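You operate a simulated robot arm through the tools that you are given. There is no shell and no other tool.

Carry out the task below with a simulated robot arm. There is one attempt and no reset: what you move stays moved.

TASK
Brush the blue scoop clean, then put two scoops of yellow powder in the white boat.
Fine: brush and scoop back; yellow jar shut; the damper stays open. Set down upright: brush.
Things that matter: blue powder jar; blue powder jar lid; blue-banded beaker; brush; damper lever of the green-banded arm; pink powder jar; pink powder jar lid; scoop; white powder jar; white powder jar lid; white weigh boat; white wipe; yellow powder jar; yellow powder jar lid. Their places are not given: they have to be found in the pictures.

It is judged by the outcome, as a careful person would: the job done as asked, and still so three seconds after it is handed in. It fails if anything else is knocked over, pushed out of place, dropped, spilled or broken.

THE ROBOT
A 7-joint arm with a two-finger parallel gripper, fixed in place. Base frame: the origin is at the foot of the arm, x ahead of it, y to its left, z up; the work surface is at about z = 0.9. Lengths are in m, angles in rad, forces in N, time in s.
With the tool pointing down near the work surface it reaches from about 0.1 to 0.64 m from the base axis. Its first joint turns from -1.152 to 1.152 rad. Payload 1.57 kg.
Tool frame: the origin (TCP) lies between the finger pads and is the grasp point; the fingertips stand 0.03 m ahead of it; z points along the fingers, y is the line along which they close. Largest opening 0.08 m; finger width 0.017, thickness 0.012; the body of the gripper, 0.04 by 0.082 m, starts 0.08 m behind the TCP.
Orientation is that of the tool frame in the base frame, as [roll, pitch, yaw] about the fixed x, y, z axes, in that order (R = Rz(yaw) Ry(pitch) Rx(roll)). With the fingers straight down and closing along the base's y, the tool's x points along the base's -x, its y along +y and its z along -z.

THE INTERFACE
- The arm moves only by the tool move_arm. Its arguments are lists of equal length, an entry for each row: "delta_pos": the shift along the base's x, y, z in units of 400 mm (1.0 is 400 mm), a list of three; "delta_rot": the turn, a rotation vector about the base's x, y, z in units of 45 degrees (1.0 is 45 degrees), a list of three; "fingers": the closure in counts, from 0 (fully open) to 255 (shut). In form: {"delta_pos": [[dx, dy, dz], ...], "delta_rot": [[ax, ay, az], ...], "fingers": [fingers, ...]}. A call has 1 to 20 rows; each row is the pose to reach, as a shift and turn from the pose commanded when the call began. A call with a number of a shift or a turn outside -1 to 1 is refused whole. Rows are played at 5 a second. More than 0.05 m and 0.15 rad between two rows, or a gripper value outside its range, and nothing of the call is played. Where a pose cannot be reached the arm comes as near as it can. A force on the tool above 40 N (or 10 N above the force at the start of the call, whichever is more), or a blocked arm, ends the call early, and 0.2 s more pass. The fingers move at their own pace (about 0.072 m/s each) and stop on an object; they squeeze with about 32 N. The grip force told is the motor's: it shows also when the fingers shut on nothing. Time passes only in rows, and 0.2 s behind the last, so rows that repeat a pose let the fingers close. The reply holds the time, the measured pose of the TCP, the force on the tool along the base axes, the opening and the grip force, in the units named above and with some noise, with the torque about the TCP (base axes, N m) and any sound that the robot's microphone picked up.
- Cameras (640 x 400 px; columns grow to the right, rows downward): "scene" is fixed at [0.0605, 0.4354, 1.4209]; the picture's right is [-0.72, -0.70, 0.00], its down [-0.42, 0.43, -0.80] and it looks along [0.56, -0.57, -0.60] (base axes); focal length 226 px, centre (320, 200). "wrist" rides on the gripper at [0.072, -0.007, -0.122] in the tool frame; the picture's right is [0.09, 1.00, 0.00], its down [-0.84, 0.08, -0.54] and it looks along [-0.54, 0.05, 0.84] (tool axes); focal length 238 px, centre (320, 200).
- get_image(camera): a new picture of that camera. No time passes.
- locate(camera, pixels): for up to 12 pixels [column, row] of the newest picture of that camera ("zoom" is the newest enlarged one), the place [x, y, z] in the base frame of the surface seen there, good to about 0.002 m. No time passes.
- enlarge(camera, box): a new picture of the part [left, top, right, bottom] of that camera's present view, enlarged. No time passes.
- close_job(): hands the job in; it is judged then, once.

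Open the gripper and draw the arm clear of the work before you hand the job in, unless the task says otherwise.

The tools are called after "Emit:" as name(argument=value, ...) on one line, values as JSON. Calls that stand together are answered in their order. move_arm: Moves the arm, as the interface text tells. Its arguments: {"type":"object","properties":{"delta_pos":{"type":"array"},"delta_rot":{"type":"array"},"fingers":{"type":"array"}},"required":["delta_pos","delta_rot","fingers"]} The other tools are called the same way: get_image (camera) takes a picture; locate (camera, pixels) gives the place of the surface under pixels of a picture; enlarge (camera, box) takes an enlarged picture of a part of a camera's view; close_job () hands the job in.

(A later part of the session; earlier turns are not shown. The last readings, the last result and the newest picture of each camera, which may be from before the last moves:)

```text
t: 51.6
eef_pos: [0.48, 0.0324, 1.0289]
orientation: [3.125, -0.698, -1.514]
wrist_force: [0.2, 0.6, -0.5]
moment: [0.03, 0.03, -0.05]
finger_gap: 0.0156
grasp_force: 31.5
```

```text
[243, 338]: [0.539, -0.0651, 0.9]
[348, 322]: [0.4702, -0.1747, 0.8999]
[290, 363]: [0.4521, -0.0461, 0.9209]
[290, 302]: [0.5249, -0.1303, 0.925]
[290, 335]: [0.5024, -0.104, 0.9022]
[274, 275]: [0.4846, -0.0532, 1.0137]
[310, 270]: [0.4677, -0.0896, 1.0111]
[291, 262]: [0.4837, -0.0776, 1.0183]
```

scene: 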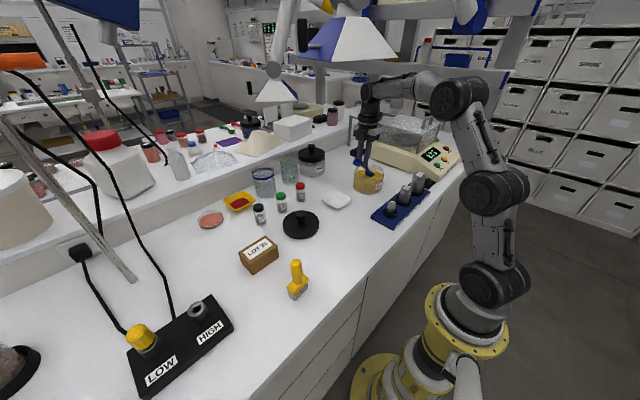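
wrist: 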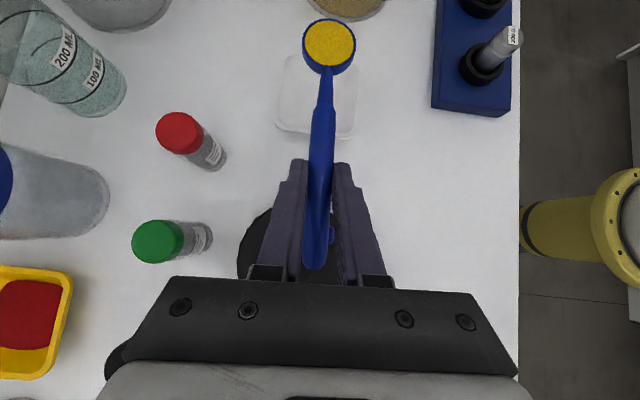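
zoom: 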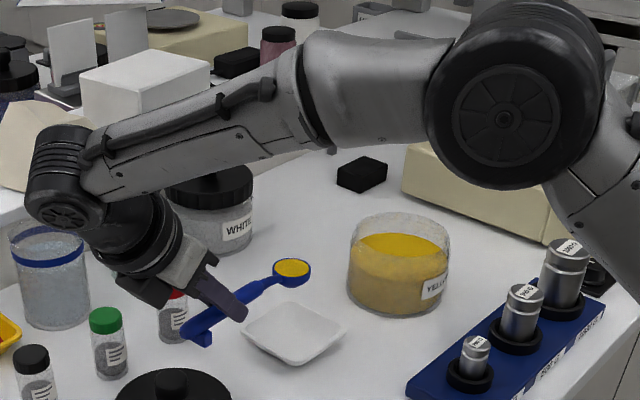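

The boat's rim spans x 0.445–0.529, y -0.130 to -0.044, and the bowl's centre is (0.484,-0.078): good. I tip the first 45°, keeping the bowl over the boat while lowering it.

Emit:
move_arm(delta_pos=[[0, -0.005, 0.0195], [0, -0.017, 0.034], [0, -0.034, 0.047], [0, -0.055, 0.055], [0, -0.08, 0.057], [0, -0.1085, 0.064], [0, -0.1085, 0.064]], delta_rot=[[0.1667, 0, 0], [0.3333, 0, 0], [0.5, 0, 0], [0.6667, 0, 0], [0.8333, 0, 0], [1.0, 0, 0], [1.0, 0, 0]], fingers=[255, 255, 255, 255, 255, 255, 255])

Emit:
enlarge(camera="scene", box=[270, 100, 420, 220])

Emit:
get_image(camera="scene")

Emit:
get_image(camera="wrist")

```text
t: 53.2
eef_pos: [0.4818, -0.0104, 1.0556]
orientation: [-3.119, 0.087, -1.526]
wrist_force: [-0.5, 0.2, -0.9]
moment: [0.06, 0.01, -0.01]
finger_gap: 0.0155
grasp_force: 31.0
```

```text
3.33 times, centred on (345, 160) of scene
```

zoom: 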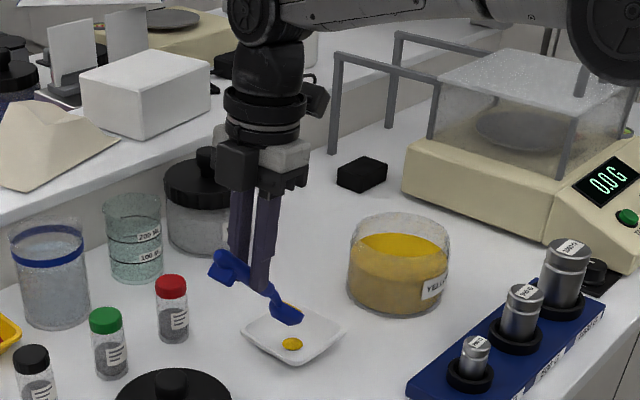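

```text
taken
```

scene: 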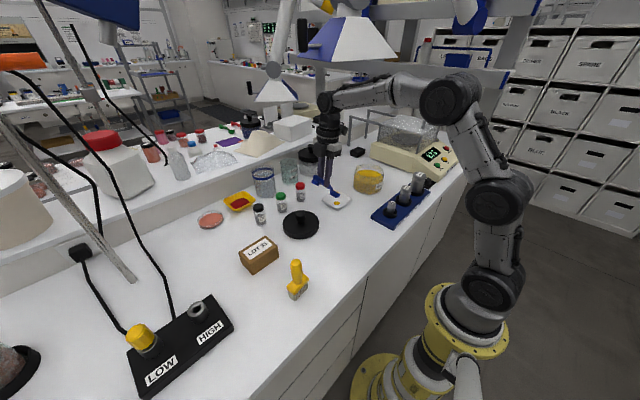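

```text
taken
```

wrist: 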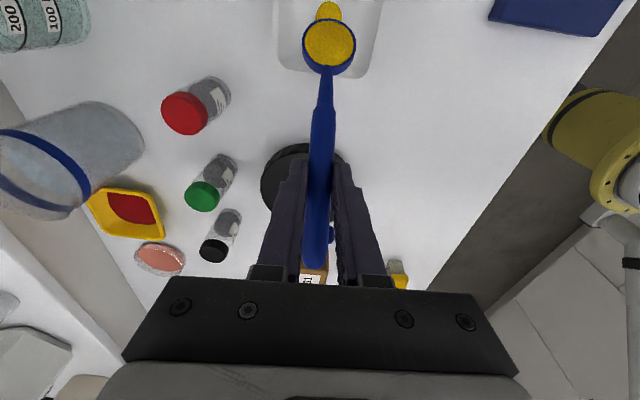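

Powder has begun to fall into the boat (a small heap at (292,343) in the zoom). I continue tipping to 90°.

Emit:
move_arm(delta_pos=[[0, -0.031, 0.0075], [0, -0.065, 0.0155], [0, -0.1, 0.027], [0, -0.1365, 0.033], [0, -0.174, 0.0345], [0, -0.2105, 0.0315], [0, -0.2105, 0.0315]], delta_rot=[[0.1667, 0, 0], [0.3333, 0, 0], [0.5, 0, 0], [0.6667, 0, 0], [0.8333, 0, 0], [1.0, 0, 0], [1.0, 0, 0]], fingers=[255, 255, 255, 255, 255, 255, 255])

Emit:
enlarge(camera="scene", box=[270, 100, 420, 220])

Emit:
get_image(camera="scene")

Emit:
get_image(camera="wrist")

```text
t: 54.8
eef_pos: [0.481, -0.0958, 1.0676]
orientation: [-3.071, 0.874, -1.502]
wrist_force: [0.0, -0.4, -0.5]
moment: [-0.02, -0.01, 0.01]
finger_gap: 0.0155
grasp_force: 31.2
```

```text
3.33 times, centred on (345, 160) of scene
```

zoom: 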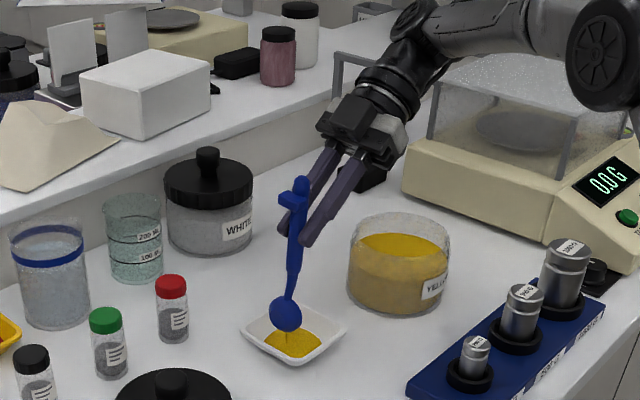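

```text
taken
```

scene: 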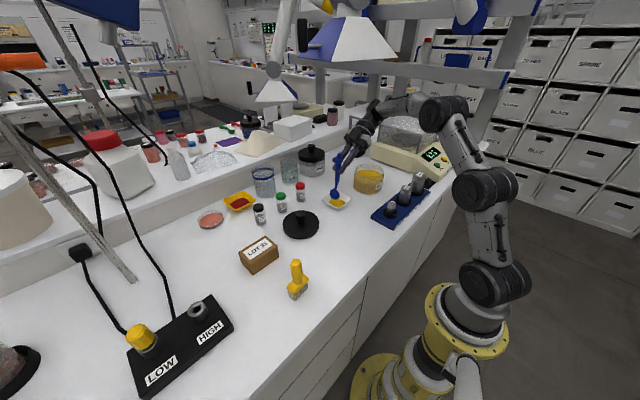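

```text
taken
```

wrist: 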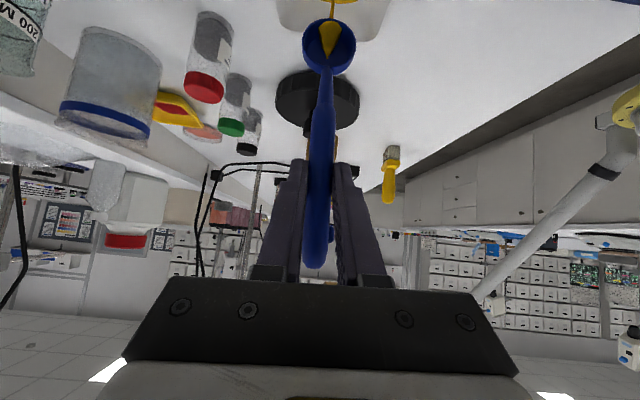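

Powder is streaming out; a little remains in the bowl. I tip on to 105° and hold to let it empty.

Emit:
move_arm(delta_pos=[[0, -0.035, -0.008], [0, -0.0695, -0.022], [0, -0.0695, -0.022], [0, -0.0695, -0.022], [0, -0.0695, -0.022], [0, -0.0695, -0.022], [0, -0.0695, -0.022]], delta_rot=[[0.1667, 0, 0], [0.333, 0, 0], [0.333, 0, 0], [0.333, 0, 0], [0.333, 0, 0], [0.333, 0, 0], [0.333, 0, 0]], fingers=[255, 255, 255, 255, 255, 255, 255])

Emit:
enlarge(camera="scene", box=[300, 140, 380, 220])

Emit:
get_image(camera="wrist")

```text
t: 56.4
eef_pos: [0.4813, -0.1225, 1.0591]
orientation: [-3.032, 1.13, -1.47]
wrist_force: [-0.2, 0.7, 1.0]
moment: [-0.01, 0.02, 0.02]
finger_gap: 0.0153
grasp_force: 31.2
```

```text
5.00 times, centred on (340, 180) of scene
```

zoom: 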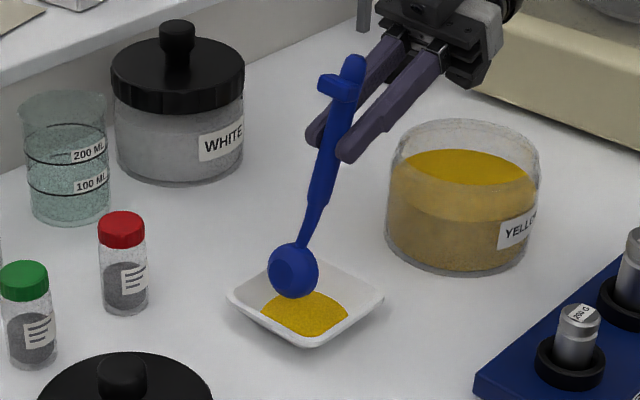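

```text
taken
```

wrist: 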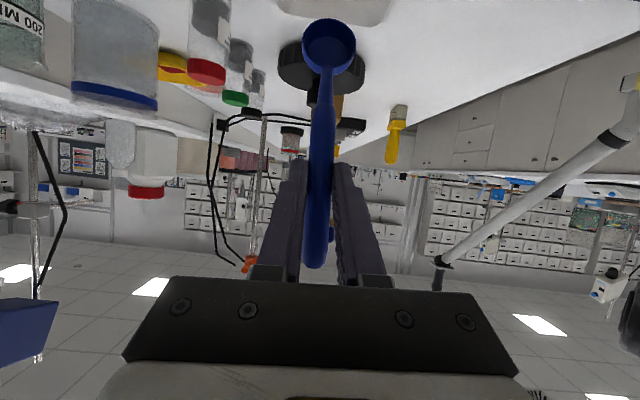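

The bowl is empty and all powder lies in the boat. I tip the scoop back to level by the reverse path, in two calls.

Emit:
move_arm(delta_pos=[[0, 0.032, 0.017], [0, 0.068, 0.032], [0, 0.105, 0.035], [0, 0.142, 0.034], [0, 0.179, 0.0275], [0, 0.214, 0.016], [0, 0.214, 0.016]], delta_rot=[[-0.1667, 0, 0], [-0.3333, 0, 0], [-0.5, 0, 0], [-0.6667, 0, 0], [-0.8333, 0, 0], [-1.0, 0, 0], [-1.0, 0, 0]], fingers=[255, 255, 255, 255, 255, 255, 255])

Emit:
move_arm(delta_pos=[[0, 0.034, -0.003], [0, 0.065, -0.0105], [0, 0.093, -0.0145], [0, 0.118, -0.024], [0, 0.1395, -0.0345], [0, 0.1565, -0.05], [0, 0.1565, -0.05]], delta_rot=[[-0.1667, 0, 0], [-0.3333, 0, 0], [-0.5, 0, 0], [-0.6667, 0, 0], [-0.8333, 0, 0], [-1.0, 0, 0], [-1.0, 0, 0]], fingers=[255, 255, 255, 255, 255, 255, 255])

Emit:
get_image(camera="wrist")

Emit:
enlarge(camera="scene", box=[270, 100, 420, 220])

```text
t: 58.0
eef_pos: [0.4814, -0.036, 1.0654]
orientation: [-3.108, 0.346, -1.526]
wrist_force: [-0.6, 0.5, -1.4]
moment: [0.01, -0.02, 0.02]
finger_gap: 0.0156
grasp_force: 30.7
```

```text
t: 59.6
eef_pos: [0.4814, 0.0256, 1.0453]
orientation: [3.14, -0.437, -1.524]
wrist_force: [0.1, -0.5, -1.3]
moment: [0.01, -0.02, 0.0]
finger_gap: 0.0156
grasp_force: 31.5
```

```text
taken
```

wrist: 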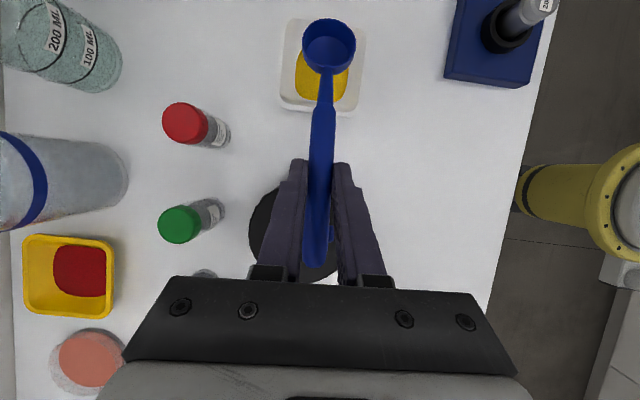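

```text
3.33 times, centred on (345, 160) of scene
```

zoom: 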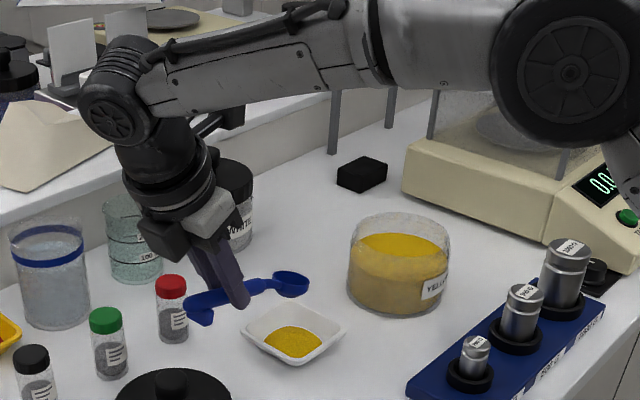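

First scoop is in the boat, the bowl is empty. I carry the scoop back over the jar, levelling it.

Emit:
move_arm(delta_pos=[[0, 0, 0.012], [0, -0.039, 0.026], [-0.007, -0.127, 0.026], [-0.014, -0.214, 0.026], [-0.021, -0.302, 0.026], [-0.028, -0.389, 0.026], [-0.035, -0.472, 0.026], [-0.035, -0.472, 0.026]], delta_rot=[[-0.1667, 0, 0], [-0.333, 0, 0], [-0.333, 0, 0], [-0.333, 0, 0], [-0.333, 0, 0], [-0.333, 0, 0], [-0.333, 0, 0], [-0.333, 0, 0]], fingers=[255, 255, 255, 255, 255, 255, 255, 255])

Emit:
get_image(camera="wrist")

Emit:
locate(camera="wrist", pixels=[[304, 42], [355, 48], [330, 20], [329, 70], [330, 100], [290, 120], [350, 120]])

```text
t: 61.4
eef_pos: [0.4672, -0.1625, 1.0569]
orientation: [3.125, -0.698, -1.516]
wrist_force: [-0.8, -1.2, -0.4]
moment: [0.02, -0.01, 0.04]
finger_gap: 0.0153
grasp_force: 31.0
```

```text
taken
```

wrist: 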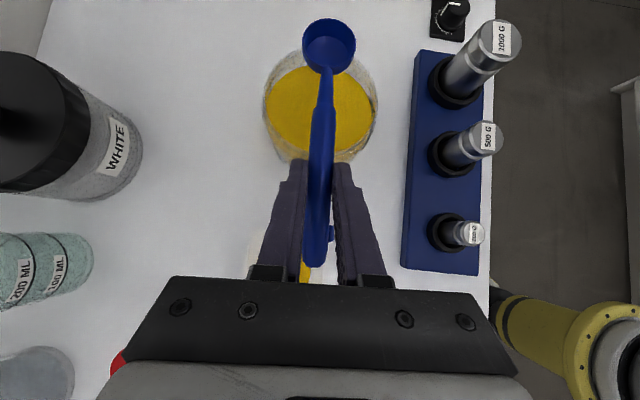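

```text
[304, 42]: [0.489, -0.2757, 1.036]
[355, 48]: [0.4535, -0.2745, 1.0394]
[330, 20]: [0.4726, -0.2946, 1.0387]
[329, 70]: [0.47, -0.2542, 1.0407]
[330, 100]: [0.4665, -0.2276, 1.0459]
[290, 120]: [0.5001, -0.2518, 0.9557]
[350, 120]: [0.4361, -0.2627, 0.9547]
```

The bowl is centred over the jar at (0.471,-0.274,1.038). I repeat the same dip, sweep and levelling as before in one call.

Emit:
move_arm(delta_pos=[[0, -0.011, -0.005], [0, -0.021, -0.005], [0, -0.033, -0.006], [0, -0.051, -0.0035], [0, -0.071, -0.001], [0, -0.0895, 0.001], [0, -0.091, -0.025], [0, -0.0945, -0.047], [0, -0.127, -0.054], [0, -0.1125, -0.07], [0, -0.098, -0.085], [0, -0.0825, -0.084], [0, -0.068, -0.081], [0, -0.052, -0.078], [0, -0.0405, -0.0765], [0, -0.031, -0.075], [0, -0.026, -0.069], [0, -0.026, -0.03], [0, -0.026, -0.005], [0, -0.026, -0.005]], delta_rot=[[0.15, 0, 0], [0.3, 0, 0], [0.45, 0, 0], [0.6, 0, 0], [0.75, 0, 0], [0.889, 0, 0], [0.889, 0, 0], [0.889, 0, 0], [0.889, 0, 0], [0.778, 0, 0], [0.667, 0, 0], [0.556, 0, 0], [0.444, 0, 0], [0.333, 0, 0], [0.222, 0, 0], [0.111, 0, 0], [0, 0, 0], [0, 0, 0], [0, 0, 0], [0, 0, 0]], fingers=[255, 255, 255, 255, 255, 255, 255, 255, 255, 255, 255, 255, 255, 255, 255, 255, 255, 255, 255, 255])

Emit:
get_image(camera="wrist")

Emit:
enlarge(camera="scene", box=[270, 100, 420, 220])

```text
t: 65.6
eef_pos: [0.4666, -0.1735, 1.0543]
orientation: [3.124, -0.697, -1.516]
wrist_force: [0.2, -0.1, -1.6]
moment: [0.01, 0.0, 0.02]
finger_gap: 0.0155
grasp_force: 31.1
```

```text
taken
```

wrist: 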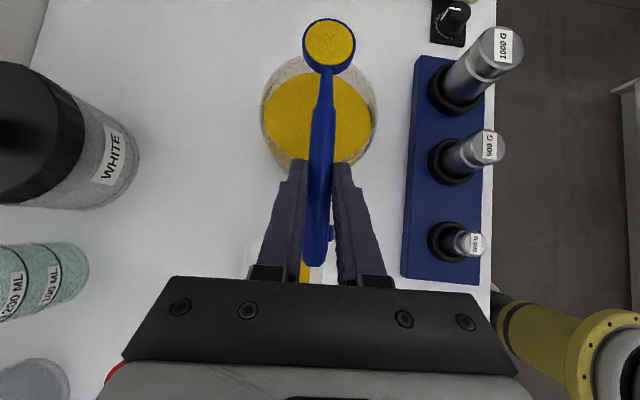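

```text
3.33 times, centred on (345, 160) of scene
```

zoom: 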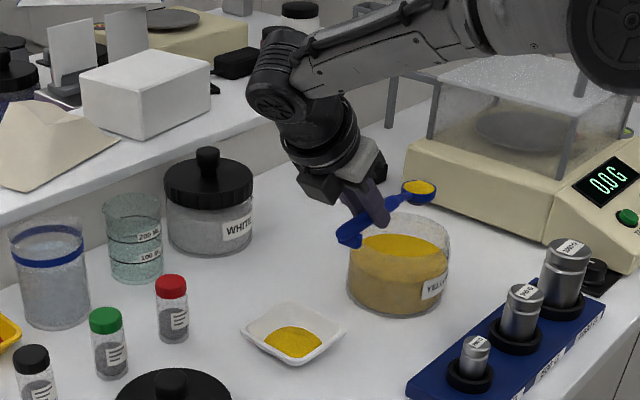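

The second scoop is full and level. I carry it to the boat as before.

Emit:
move_arm(delta_pos=[[0, 0.03, 0], [0, 0.08, 0], [0.004, 0.14, 0], [0.01, 0.2, 0], [0.016, 0.26, 0], [0.022, 0.32, -0.01], [0.028, 0.38, -0.025], [0.034, 0.44, -0.04], [0.035, 0.49, -0.055], [0.035, 0.514, -0.062], [0.035, 0.514, -0.062]], delta_rot=[[0, 0, 0], [0, 0, 0], [0, 0, 0], [0, 0, 0], [0, 0, 0], [0, 0, 0], [0, 0, 0], [0, 0, 0], [0, 0, 0], [0, 0, 0], [0, 0, 0]], fingers=[255, 255, 255, 255, 255, 255, 255, 255, 255, 255, 255])

Emit:
get_image(camera="wrist")

```text
t: 68.0
eef_pos: [0.4811, 0.0318, 1.0284]
orientation: [3.122, -0.697, -1.515]
wrist_force: [-0.1, 0.4, -0.6]
moment: [0.0, -0.05, -0.03]
finger_gap: 0.0154
grasp_force: 31.2
```

```text
taken
```

wrist: 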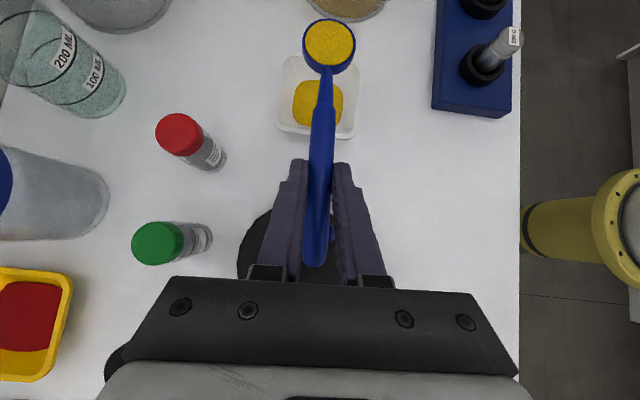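

Same pose as before, full bowl over the boat. I repeat the tipping to 45°, then to 90°, then to 105°.

Emit:
move_arm(delta_pos=[[0, -0.005, 0.0195], [0, -0.017, 0.034], [0, -0.034, 0.047], [0, -0.055, 0.055], [0, -0.08, 0.057], [0, -0.1085, 0.064], [0, -0.1085, 0.064]], delta_rot=[[0.1667, 0, 0], [0.3333, 0, 0], [0.5, 0, 0], [0.6667, 0, 0], [0.8333, 0, 0], [1.0, 0, 0], [1.0, 0, 0]], fingers=[255, 255, 255, 255, 255, 255, 255])

Emit:
move_arm(delta_pos=[[0, -0.031, 0.0075], [0, -0.065, 0.0155], [0, -0.1, 0.027], [0, -0.1365, 0.033], [0, -0.174, 0.0345], [0, -0.2105, 0.0315], [0, -0.2105, 0.0315]], delta_rot=[[0.1667, 0, 0], [0.3333, 0, 0], [0.5, 0, 0], [0.6667, 0, 0], [0.8333, 0, 0], [1.0, 0, 0], [1.0, 0, 0]], fingers=[255, 255, 255, 255, 255, 255, 255])

Emit:
move_arm(delta_pos=[[0, -0.035, -0.008], [0, -0.0695, -0.022], [0, -0.0695, -0.022], [0, -0.0695, -0.022], [0, -0.0695, -0.022], [0, -0.0695, -0.022], [0, -0.0695, -0.022]], delta_rot=[[0.1667, 0, 0], [0.333, 0, 0], [0.333, 0, 0], [0.333, 0, 0], [0.333, 0, 0], [0.333, 0, 0], [0.333, 0, 0]], fingers=[255, 255, 255, 255, 255, 255, 255])

Emit:
enlarge(camera="scene", box=[300, 140, 380, 220])

Emit:
get_image(camera="wrist")

```text
t: 69.6
eef_pos: [0.4809, -0.0109, 1.0542]
orientation: [-3.118, 0.087, -1.528]
wrist_force: [0.6, -0.6, 0.4]
moment: [0.01, 0.01, 0.0]
finger_gap: 0.0153
grasp_force: 30.8
```

```text
t: 71.2
eef_pos: [0.481, -0.096, 1.0661]
orientation: [-3.071, 0.872, -1.503]
wrist_force: [1.0, 0.2, -0.2]
moment: [0.0, -0.01, 0.01]
finger_gap: 0.0153
grasp_force: 30.9
```

```text
t: 72.8
eef_pos: [0.4807, -0.1229, 1.0581]
orientation: [-3.032, 1.129, -1.47]
wrist_force: [-0.4, 0.0, -0.4]
moment: [0.01, -0.04, 0.03]
finger_gap: 0.0154
grasp_force: 30.8
```

```text
5.00 times, centred on (340, 180) of scene
```

zoom: 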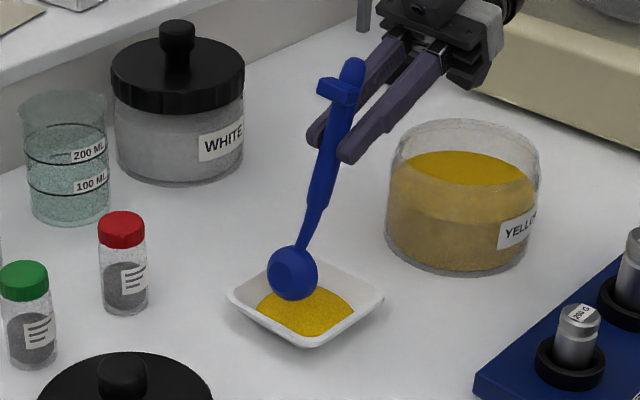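

```text
taken
```

wrist: 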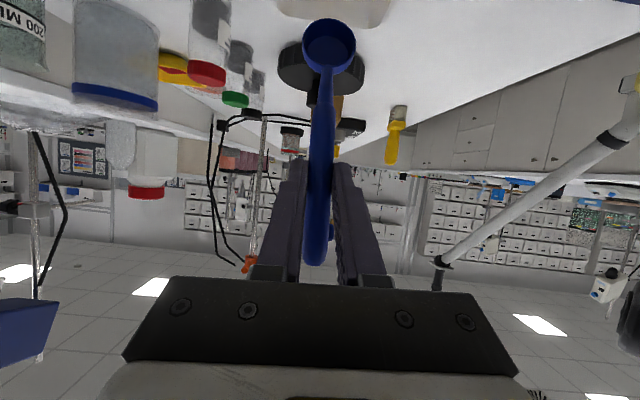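

Both scoops are in the boat, and the bowl is empty. I reverse the tipping, back to near level.

Emit:
move_arm(delta_pos=[[0, 0.032, 0.017], [0, 0.068, 0.032], [0, 0.105, 0.035], [0, 0.142, 0.034], [0, 0.179, 0.0275], [0, 0.214, 0.016], [0, 0.214, 0.016]], delta_rot=[[-0.1667, 0, 0], [-0.3333, 0, 0], [-0.5, 0, 0], [-0.6667, 0, 0], [-0.8333, 0, 0], [-1.0, 0, 0], [-1.0, 0, 0]], fingers=[255, 255, 255, 255, 255, 255, 255])

Emit:
move_arm(delta_pos=[[0, 0.034, -0.003], [0, 0.065, -0.0105], [0, 0.093, -0.0145], [0, 0.118, -0.024], [0, 0.1395, -0.0345], [0, 0.1565, -0.05], [0, 0.1565, -0.05]], delta_rot=[[-0.1667, 0, 0], [-0.3333, 0, 0], [-0.5, 0, 0], [-0.6667, 0, 0], [-0.8333, 0, 0], [-1.0, 0, 0], [-1.0, 0, 0]], fingers=[255, 255, 255, 255, 255, 255, 255])

Emit:
get_image(camera="wrist")

Emit:
enlarge(camera="scene", box=[270, 120, 420, 240])

```text
t: 74.4
eef_pos: [0.4822, -0.0383, 1.0653]
orientation: [-3.108, 0.347, -1.524]
wrist_force: [-0.5, -0.1, -0.7]
moment: [0.01, -0.01, -0.02]
finger_gap: 0.0154
grasp_force: 30.6
```

```text
t: 76.0
eef_pos: [0.4802, 0.0251, 1.0445]
orientation: [3.139, -0.438, -1.525]
wrist_force: [-0.1, 0.3, 0.3]
moment: [0.03, 0.03, 0.0]
finger_gap: 0.0157
grasp_force: 31.5
```

```text
taken
```

wrist: 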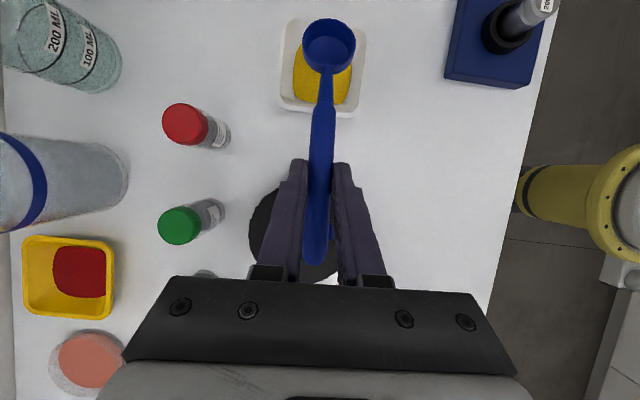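

```text
3.33 times, centred on (345, 180) of scene
```

zoom: 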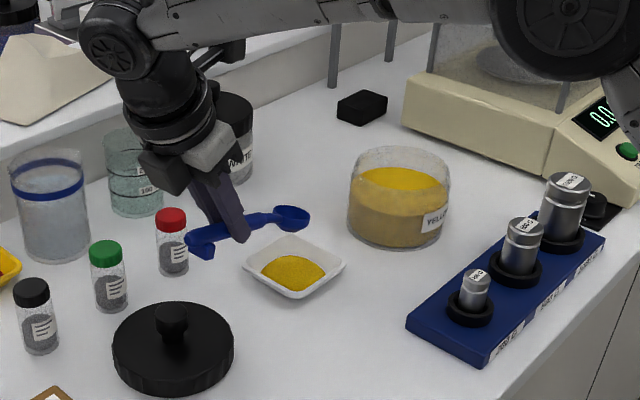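

The bench is clean with the heap in the boat. I carry the scoop back above its resting place, levelling it and turning it to its original yaw.

Emit:
move_arm(delta_pos=[[-0.03, 0, 0.012], [-0.1, 0, 0.012], [-0.17, 0.02, 0.012], [-0.24, 0.05, 0.01], [-0.31, 0.08, 0], [-0.37, 0.11, -0.01], [-0.395, 0.127, -0.03], [-0.395, 0.127, -0.03]], delta_rot=[[-0.15, 0, 0], [-0.3, 0, 0], [-0.333, 0, 0], [-0.333, 0, -0.01], [-0.333, 0, -0.02], [-0.333, 0, -0.03], [-0.333, 0, -0.038], [-0.333, 0, -0.038]], fingers=[255, 255, 255, 255, 255, 255, 255, 255])

Emit:
get_image(camera="wrist")

Emit:
locate(camera="wrist", pixels=[[304, 42], [355, 48], [330, 20], [329, 70], [329, 45], [322, 120], [318, 200], [314, 250]])

Emit:
enlarge(camera="scene", box=[300, 180, 400, 260])

```text
t: 77.8
eef_pos: [0.3229, 0.0764, 1.0327]
orientation: [3.131, -0.698, -1.548]
wrist_force: [-0.5, -0.6, -0.6]
moment: [0.02, -0.01, 0.0]
finger_gap: 0.0154
grasp_force: 30.7
```

```text
taken
```

wrist: 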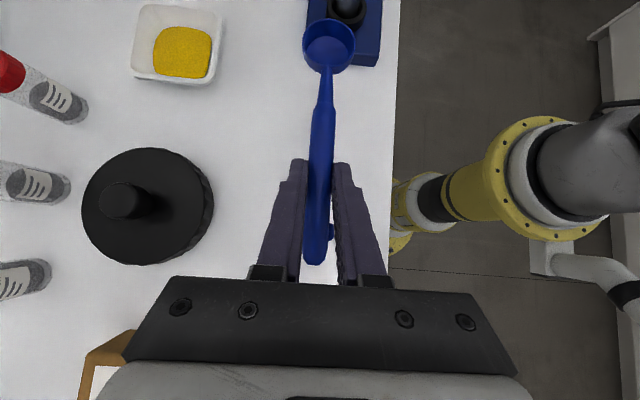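

```text
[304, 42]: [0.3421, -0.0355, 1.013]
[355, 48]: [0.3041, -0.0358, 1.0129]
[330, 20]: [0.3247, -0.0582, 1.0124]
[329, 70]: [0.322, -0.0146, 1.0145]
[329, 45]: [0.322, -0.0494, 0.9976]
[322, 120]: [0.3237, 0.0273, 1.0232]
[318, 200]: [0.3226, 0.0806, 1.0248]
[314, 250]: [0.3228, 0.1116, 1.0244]
```

```text
5.00 times, centred on (350, 220) of scene
```

zoom: 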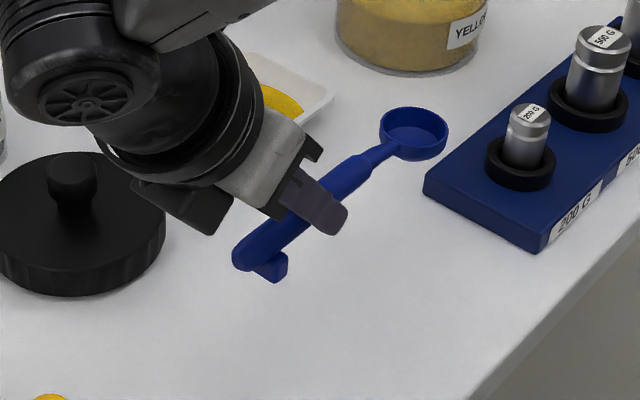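

The scoop is aligned, bowl centre (0.323,-0.036). I make a small x/yaw correction and lower it to just above the bench.

Emit:
move_arm(delta_pos=[[-0.009, 0, -0.05], [-0.009, 0, -0.1], [-0.009, 0, -0.15], [-0.009, 0, -0.19], [-0.009, 0, -0.215], [-0.009, 0, -0.23], [-0.009, 0, -0.23]], delta_rot=[[0, 0, 0.015], [0, 0, 0.03], [0, 0, 0.03], [0, 0, 0.03], [0, 0, 0.03], [0, 0, 0.03], [0, 0, 0.03]], fingers=[255, 255, 255, 255, 255, 255, 255])

Emit:
enlarge(camera="scene", box=[320, 205, 392, 265])

```text
t: 79.4
eef_pos: [0.3194, 0.0768, 0.9411]
orientation: [3.129, -0.699, -1.524]
wrist_force: [-0.5, -0.2, -0.3]
moment: [0.0, 0.02, -0.01]
finger_gap: 0.0153
grasp_force: 31.1
```

```text
6.67 times, centred on (356, 235) of scene
```

zoom: 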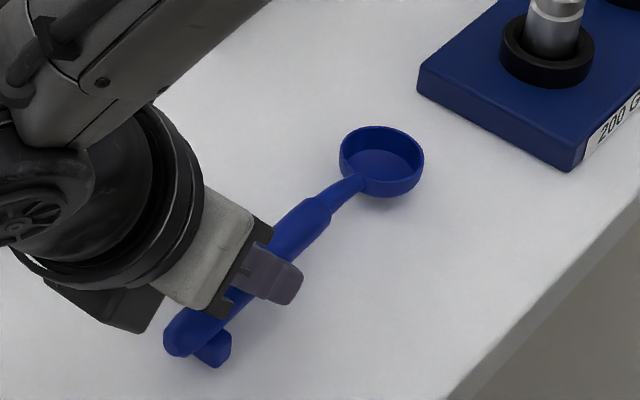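

Emit:
move_arm(delta_pos=[[0, 0, -0.004], [0, 0, -0.008], [0, 0, -0.011], [0, 0, -0.011]], delta_rot=[[0, 0, 0], [0, 0, 0], [0, 0, 0], [0, 0, 0]], fingers=[255, 255, 255, 255])

Emit:
get_image(camera="wrist")

Emit:
locate(camera="wrist", pixels=[[304, 42], [355, 48], [330, 20], [329, 70], [329, 45], [322, 120], [318, 200], [314, 250]])

```text
t: 80.4
eef_pos: [0.319, 0.0756, 0.9371]
orientation: [3.131, -0.7, -1.525]
wrist_force: [-2.3, 1.0, 13.3]
moment: [-0.52, -0.01, -0.03]
finger_gap: 0.0152
grasp_force: 31.2
```

```text
taken
```

wrist: 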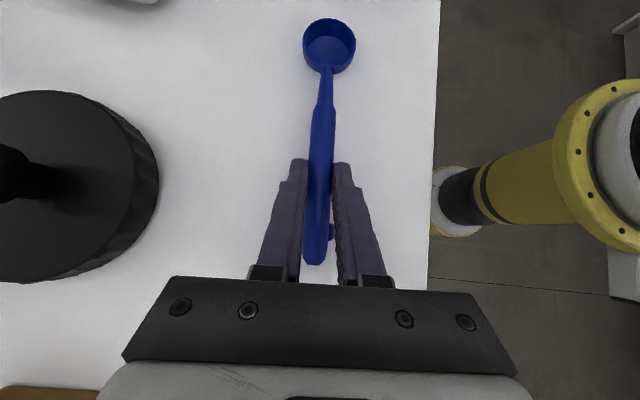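

```text
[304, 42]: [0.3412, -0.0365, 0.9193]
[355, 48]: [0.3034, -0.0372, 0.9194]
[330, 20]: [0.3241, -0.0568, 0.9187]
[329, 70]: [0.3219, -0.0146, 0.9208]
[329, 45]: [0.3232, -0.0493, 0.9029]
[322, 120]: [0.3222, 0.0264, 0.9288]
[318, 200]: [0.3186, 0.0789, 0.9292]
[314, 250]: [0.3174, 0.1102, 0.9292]
```

The scoop rests on the bench at its original place, bowl (0.322,-0.036). I ease the load and open the fingers.

Emit:
move_arm(delta_pos=[[0, 0, 0.003], [0, 0, 0.004], [0, 0, 0.004], [0, 0, 0.004], [0, 0, 0.004], [0, 0, 0.004], [0, 0, 0.004]], delta_rot=[[0, 0, 0], [0, 0, 0], [0, 0, 0], [0, 0, 0], [0, 0, 0], [0, 0, 0], [0, 0, 0]], fingers=[255, 255, 200, 170, 130, 80, 0])

Emit:
get_image(camera="wrist")

```text
t: 82.0
eef_pos: [0.3203, 0.0753, 0.9382]
orientation: [3.129, -0.7, -1.524]
wrist_force: [0.1, 0.6, -0.4]
moment: [0.01, 0.0, 0.0]
finger_gap: 0.08
grasp_force: 0.0
```

```text
taken
```

wrist: 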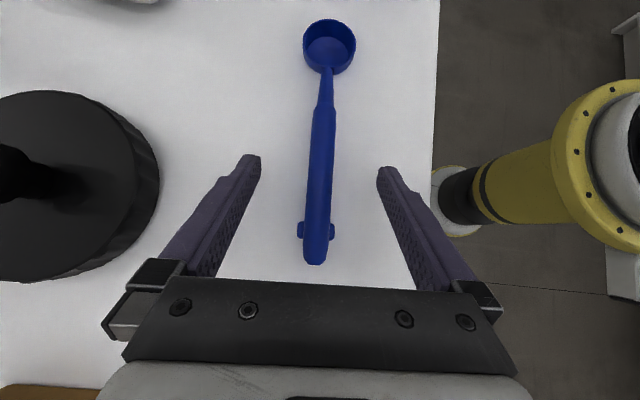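

The scoop is back. I rise clear and look at the lid and at how the white jar's lid sits, as a reference.

Emit:
move_arm(delta_pos=[[0, 0, 0.03], [0, 0, 0.08], [0, 0, 0.15], [0, 0, 0.22], [0, 0, 0.28], [0, 0, 0.28]], delta_rot=[[0, 0, 0], [0, 0, 0], [0, 0, 0], [0, 0, 0], [0, 0, 0], [0, 0, 0]], fingers=[0, 0, 0, 0, 0, 0])

Emit:
enlarge(camera="scene", box=[276, 200, 330, 245])

Emit:
locate(camera="zoom", pixels=[[320, 200]])

Emit:
get_image(camera="scene")

```text
t: 83.4
eef_pos: [0.3186, 0.0761, 1.0499]
orientation: [3.129, -0.699, -1.524]
wrist_force: [-1.2, 0.6, -0.1]
moment: [0.02, -0.04, 0.02]
finger_gap: 0.0801
grasp_force: 0.0
```

```text
8.89 times, centred on (303, 222) of scene
```

zoom: 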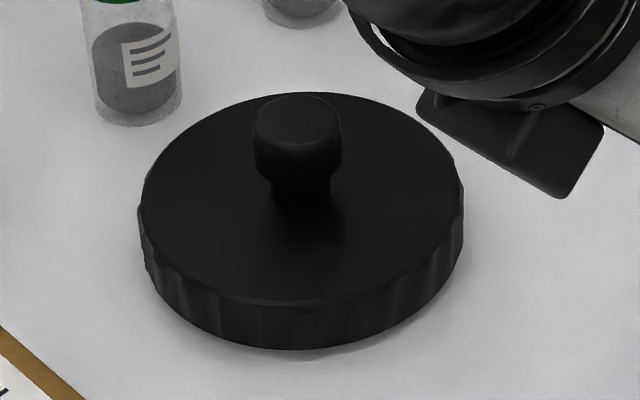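

```text
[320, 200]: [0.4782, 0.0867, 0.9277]
```

```text
taken
```

scene: 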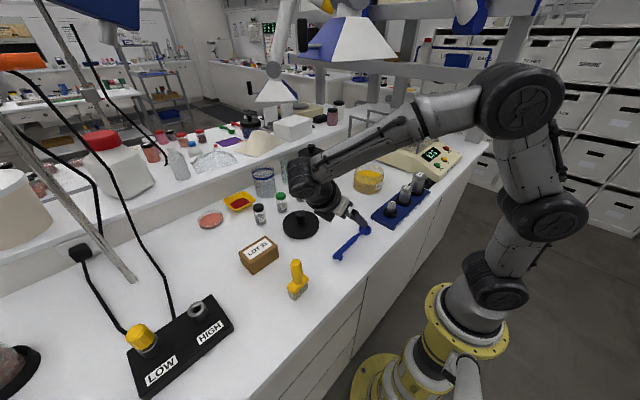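

Emit:
locate(camera="zoom", pixels=[[297, 115], [256, 135], [340, 135], [297, 160], [300, 192], [143, 205], [459, 185], [300, 298], [300, 345], [200, 140], [400, 120], [297, 98]])

Emit:
enlarge(camera="scene", box=[284, 138, 344, 183])

```text
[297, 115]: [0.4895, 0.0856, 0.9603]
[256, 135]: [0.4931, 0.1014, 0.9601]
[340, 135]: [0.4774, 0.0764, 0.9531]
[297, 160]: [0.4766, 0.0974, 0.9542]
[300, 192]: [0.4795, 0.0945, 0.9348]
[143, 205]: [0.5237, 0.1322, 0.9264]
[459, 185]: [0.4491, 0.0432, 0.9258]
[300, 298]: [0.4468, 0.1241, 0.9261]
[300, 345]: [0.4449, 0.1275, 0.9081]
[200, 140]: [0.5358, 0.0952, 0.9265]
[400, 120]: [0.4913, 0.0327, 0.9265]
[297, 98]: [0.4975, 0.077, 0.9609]
```

```text
8.89 times, centred on (314, 160) of scene
```

zoom: 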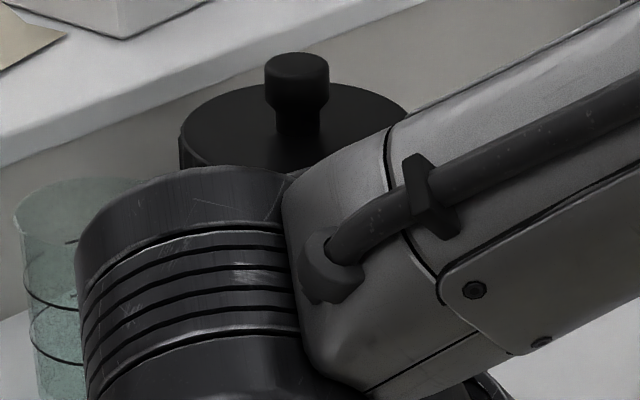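

Lid centre is about (0.4865,0.0895), top z 0.9265, knob head about 30 mm wide with its top at z 0.961. I bring the tool vertical above the lid for a top view.

Emit:
move_arm(delta_pos=[[0.03, 0, 0.02], [0.1, 0.005, 0.03], [0.17, 0.01, 0.03], [0.24, 0.018, 0.03], [0.31, 0.026, 0.03], [0.38, 0.034, 0.03], [0.42, 0.034, 0.03], [0.42, 0.034, 0.03]], delta_rot=[[0.13, 0, 0], [0.26, 0, 0], [0.39, 0, 0], [0.52, 0, 0], [0.65, 0, 0], [0.78, 0, 0], [0.889, 0, 0], [0.889, 0, 0]], fingers=[0, 0, 0, 0, 0, 0, 0, 0])

Emit:
get_image(camera="wrist")

Emit:
get_image(camera="scene")

```text
t: 85.2
eef_pos: [0.4879, 0.0898, 1.0638]
orientation: [-3.124, 0.0, -1.534]
wrist_force: [0.5, 0.1, -0.2]
moment: [-0.02, 0.0, -0.02]
finger_gap: 0.08
grasp_force: 0.0
```

```text
taken
```

wrist: 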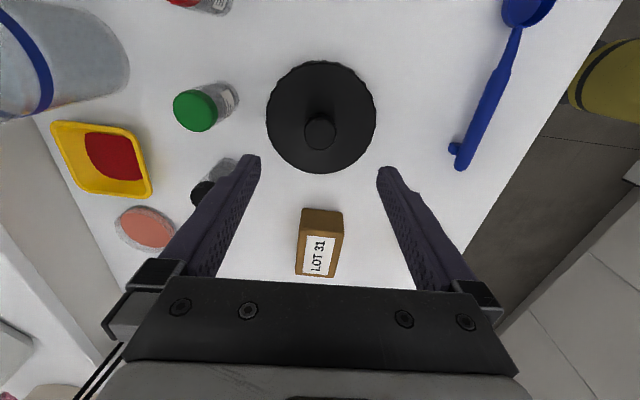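

```text
taken
```

scene: 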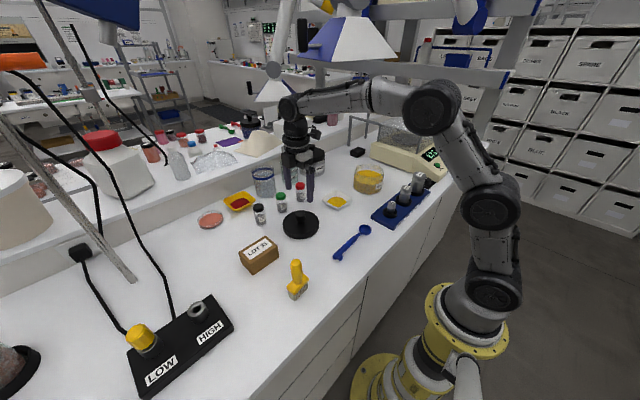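

I locate the lid's edges and knob from above.

Emit:
locate(camera="wrist", pixels=[[270, 112], [372, 112], [321, 64], [321, 168], [320, 132], [307, 132], [334, 132], [320, 148], [320, 118], [285, 80], [357, 80]])

Emit:
enlarge(camera="wrist", box=[250, 50, 390, 180])

Emit:
enlarge(camera="scene", box=[290, 135, 390, 215])

```text
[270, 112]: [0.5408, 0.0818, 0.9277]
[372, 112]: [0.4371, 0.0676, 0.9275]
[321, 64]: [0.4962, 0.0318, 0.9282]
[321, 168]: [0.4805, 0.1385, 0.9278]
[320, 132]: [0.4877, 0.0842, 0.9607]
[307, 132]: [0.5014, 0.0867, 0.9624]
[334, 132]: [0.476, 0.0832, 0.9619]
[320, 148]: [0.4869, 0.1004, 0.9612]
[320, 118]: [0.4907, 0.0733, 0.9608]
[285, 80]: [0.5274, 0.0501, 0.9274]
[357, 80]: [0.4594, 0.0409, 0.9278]
```

```text
3.08 times, centred on (320, 115) of wrist
```

zoom: 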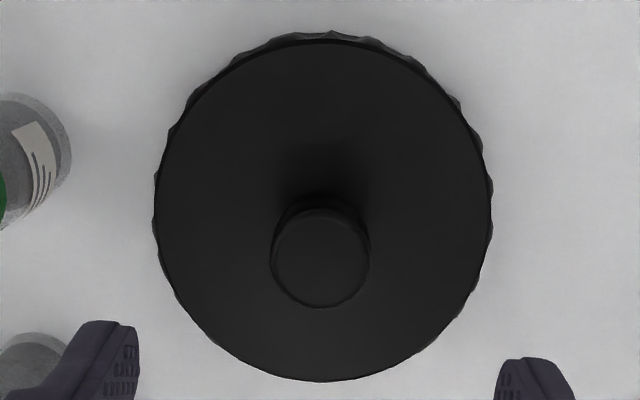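

```text
5.00 times, centred on (340, 175) of scene
```

zoom: 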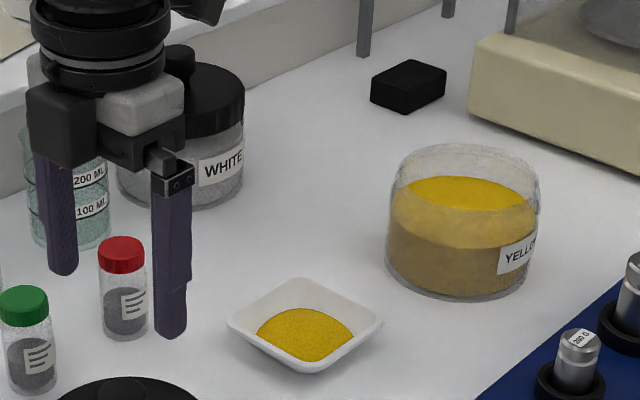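

Lid and knob centre is (0.4887,0.0863). I level the tool, centre it and descend to z 0.961 with open fingers.

Emit:
move_arm(delta_pos=[[0.002, -0.009, -0.05], [0.002, -0.009, -0.1], [0.002, -0.009, -0.15], [0.002, -0.009, -0.2], [0.002, -0.009, -0.235], [0.002, -0.009, -0.255], [0.002, -0.009, -0.255]], delta_rot=[[0, 0.0224, 0], [0, 0.0224, 0], [0, 0.0224, 0], [0, 0.0224, 0], [0, 0.0224, 0], [0, 0.0224, 0], [0, 0.0224, 0]], fingers=[0, 0, 0, 0, 0, 0, 0])

Emit:
get_image(camera="wrist")

Emit:
enlarge(camera="scene", box=[260, 170, 340, 245])

```text
t: 86.8
eef_pos: [0.4876, 0.0865, 0.9584]
orientation: [-3.141, -0.001, -1.534]
wrist_force: [0.3, 0.1, 0.6]
moment: [0.01, -0.04, -0.03]
finger_gap: 0.08
grasp_force: 0.2
```

```text
taken
```

wrist: 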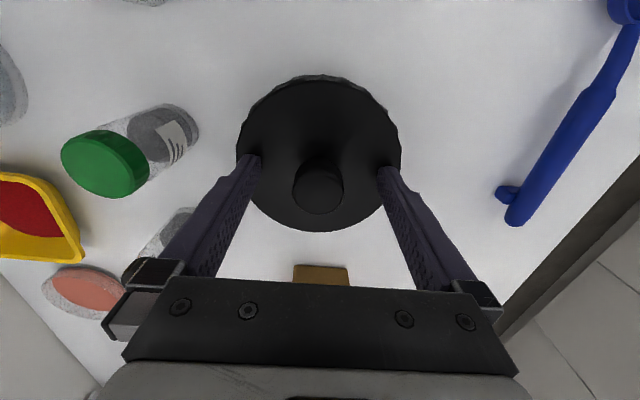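

```text
5.33 times, centred on (300, 208) of scene
```

zoom: 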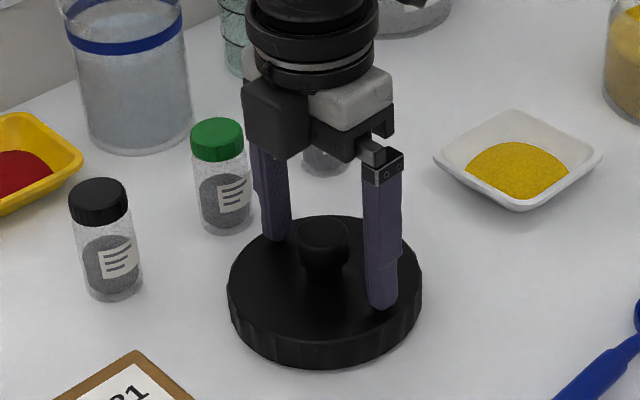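

Centred on the knob (column 318); tips are just above the lid. I raise 2 mm and close on the knob.

Emit:
move_arm(delta_pos=[[0.002, 0, 0.006], [0.002, 0, 0.006], [0.002, 0, 0.006], [0.002, 0, 0.006], [0.002, 0, 0.006], [0.002, 0, 0.006]], delta_rot=[[0, 0, 0], [0, 0, 0], [0, 0, 0], [0, 0, 0], [0, 0, 0], [0, 0, 0]], fingers=[0, 100, 150, 255, 255, 255])

Emit:
get_image(camera="wrist")

```text
t: 88.2
eef_pos: [0.4888, 0.0868, 0.9632]
orientation: [3.141, 0.002, -1.535]
wrist_force: [-0.4, -0.8, 1.0]
moment: [-0.07, -0.06, -0.01]
finger_gap: 0.0307
grasp_force: 32.2
```

```text
taken
```

wrist: 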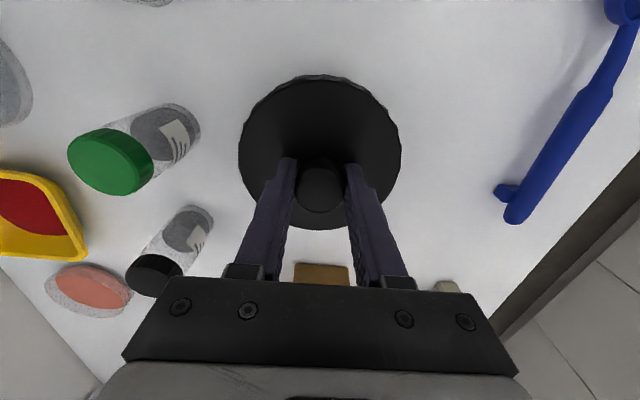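

The lid is held by its knob (gap 0.0307). I lift it 9.5 cm, and refine the jar's centre from the scene view meanwhile.

Emit:
move_arm(delta_pos=[[0, 0, 0.015], [0, 0, 0.05], [0, 0, 0.1], [0, 0, 0.15], [0, 0, 0.2], [0, 0, 0.237], [0, 0, 0.237]], delta_rot=[[0, 0, 0], [0, 0, 0], [0, 0, 0], [0, 0, 0], [0, 0, 0], [0, 0, 0], [0, 0, 0]], fingers=[255, 255, 255, 255, 255, 255, 255])

Emit:
get_image(camera="wrist")

Emit:
enlarge(camera="scene", box=[340, 155, 396, 200])

```text
t: 89.8
eef_pos: [0.4886, 0.0853, 1.0565]
orientation: [3.141, -0.001, -1.535]
wrist_force: [0.3, 0.1, -0.4]
moment: [0.01, -0.02, -0.02]
finger_gap: 0.0303
grasp_force: 32.2
```

```text
taken
```

wrist: 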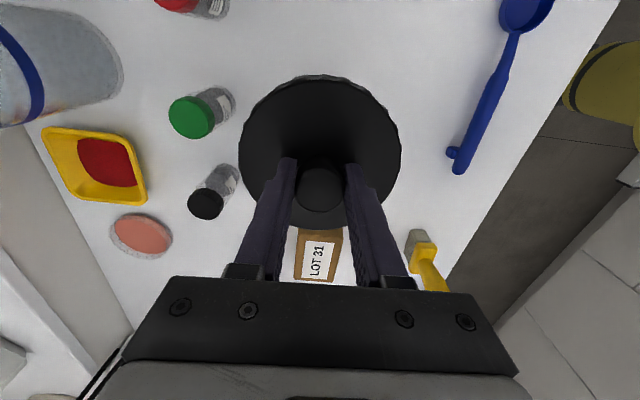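

```text
8.89 times, centred on (368, 178) of scene
```

zoom: 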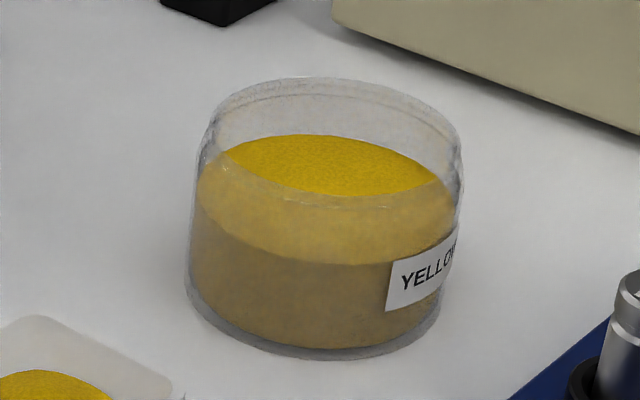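

Emit:
locate(camera="zoom", pixels=[[212, 125], [235, 102], [280, 85], [320, 80], [370, 84], [420, 105], [452, 135], [345, 200], [270, 185], [410, 200], [230, 165], [350, 205]])

Emit:
locate(camera="zoom", pixels=[[192, 230], [188, 280], [200, 310], [240, 340], [300, 355], [370, 350], [430, 325], [460, 200], [465, 180], [290, 230], [340, 265], [200, 190]])

```text
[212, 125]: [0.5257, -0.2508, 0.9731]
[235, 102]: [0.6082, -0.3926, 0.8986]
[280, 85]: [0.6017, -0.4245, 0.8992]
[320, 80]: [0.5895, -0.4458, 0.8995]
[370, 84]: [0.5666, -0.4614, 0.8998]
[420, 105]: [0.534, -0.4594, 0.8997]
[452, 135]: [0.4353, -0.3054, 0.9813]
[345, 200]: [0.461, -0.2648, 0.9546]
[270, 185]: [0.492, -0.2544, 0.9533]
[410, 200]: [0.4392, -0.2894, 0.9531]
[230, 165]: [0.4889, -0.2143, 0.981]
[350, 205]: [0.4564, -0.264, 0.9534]
```

```text
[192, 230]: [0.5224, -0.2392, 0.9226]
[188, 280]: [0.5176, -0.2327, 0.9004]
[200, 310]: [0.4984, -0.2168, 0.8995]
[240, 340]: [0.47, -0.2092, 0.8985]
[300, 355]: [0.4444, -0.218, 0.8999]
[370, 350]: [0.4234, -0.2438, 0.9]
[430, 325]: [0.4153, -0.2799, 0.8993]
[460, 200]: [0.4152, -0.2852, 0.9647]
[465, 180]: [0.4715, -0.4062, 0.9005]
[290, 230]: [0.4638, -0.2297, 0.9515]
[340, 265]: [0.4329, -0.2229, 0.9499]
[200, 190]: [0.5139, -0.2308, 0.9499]
```

Rim points give a jar centre near (0.4725,-0.2667), rim radius about 0.0545. I carry the lid part way (to y ≈ -0.115) and look with the wrist camera to refine it.

Emit:
move_arm(delta_pos=[[-0.005, -0.07, 0.002], [-0.012, -0.15, 0.003], [-0.02, -0.23, 0.003], [-0.028, -0.31, 0.003], [-0.035, -0.39, 0.003], [-0.041, -0.46, 0.003], [-0.041, -0.5, 0.003], [-0.041, -0.5, 0.003]], delta_rot=[[0, 0, 0], [0, 0, 0], [0, 0, 0], [0, 0, 0], [0, 0, 0], [0, 0, 0], [0, 0, 0], [0, 0, 0]], fingers=[255, 255, 255, 255, 255, 255, 255, 255])

Emit:
get_image(camera="wrist")

Emit:
get_image(camera="scene")

```text
t: 91.6
eef_pos: [0.4738, -0.1145, 1.0581]
orientation: [3.142, 0.0, -1.536]
wrist_force: [0.6, 0.1, -0.8]
moment: [0.0, -0.01, -0.05]
finger_gap: 0.0302
grasp_force: 32.2
```

```text
taken
```

wrist: 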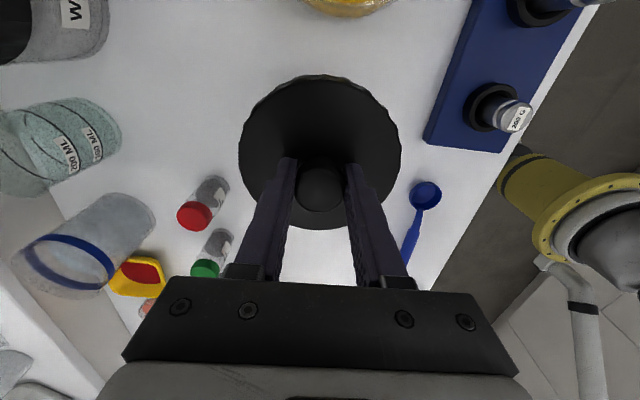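

```text
taken
```

scene: 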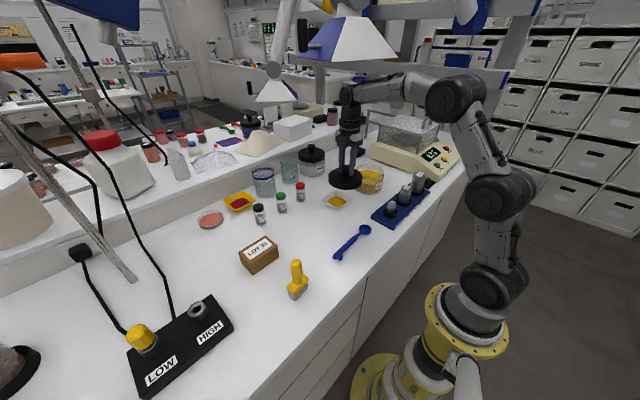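

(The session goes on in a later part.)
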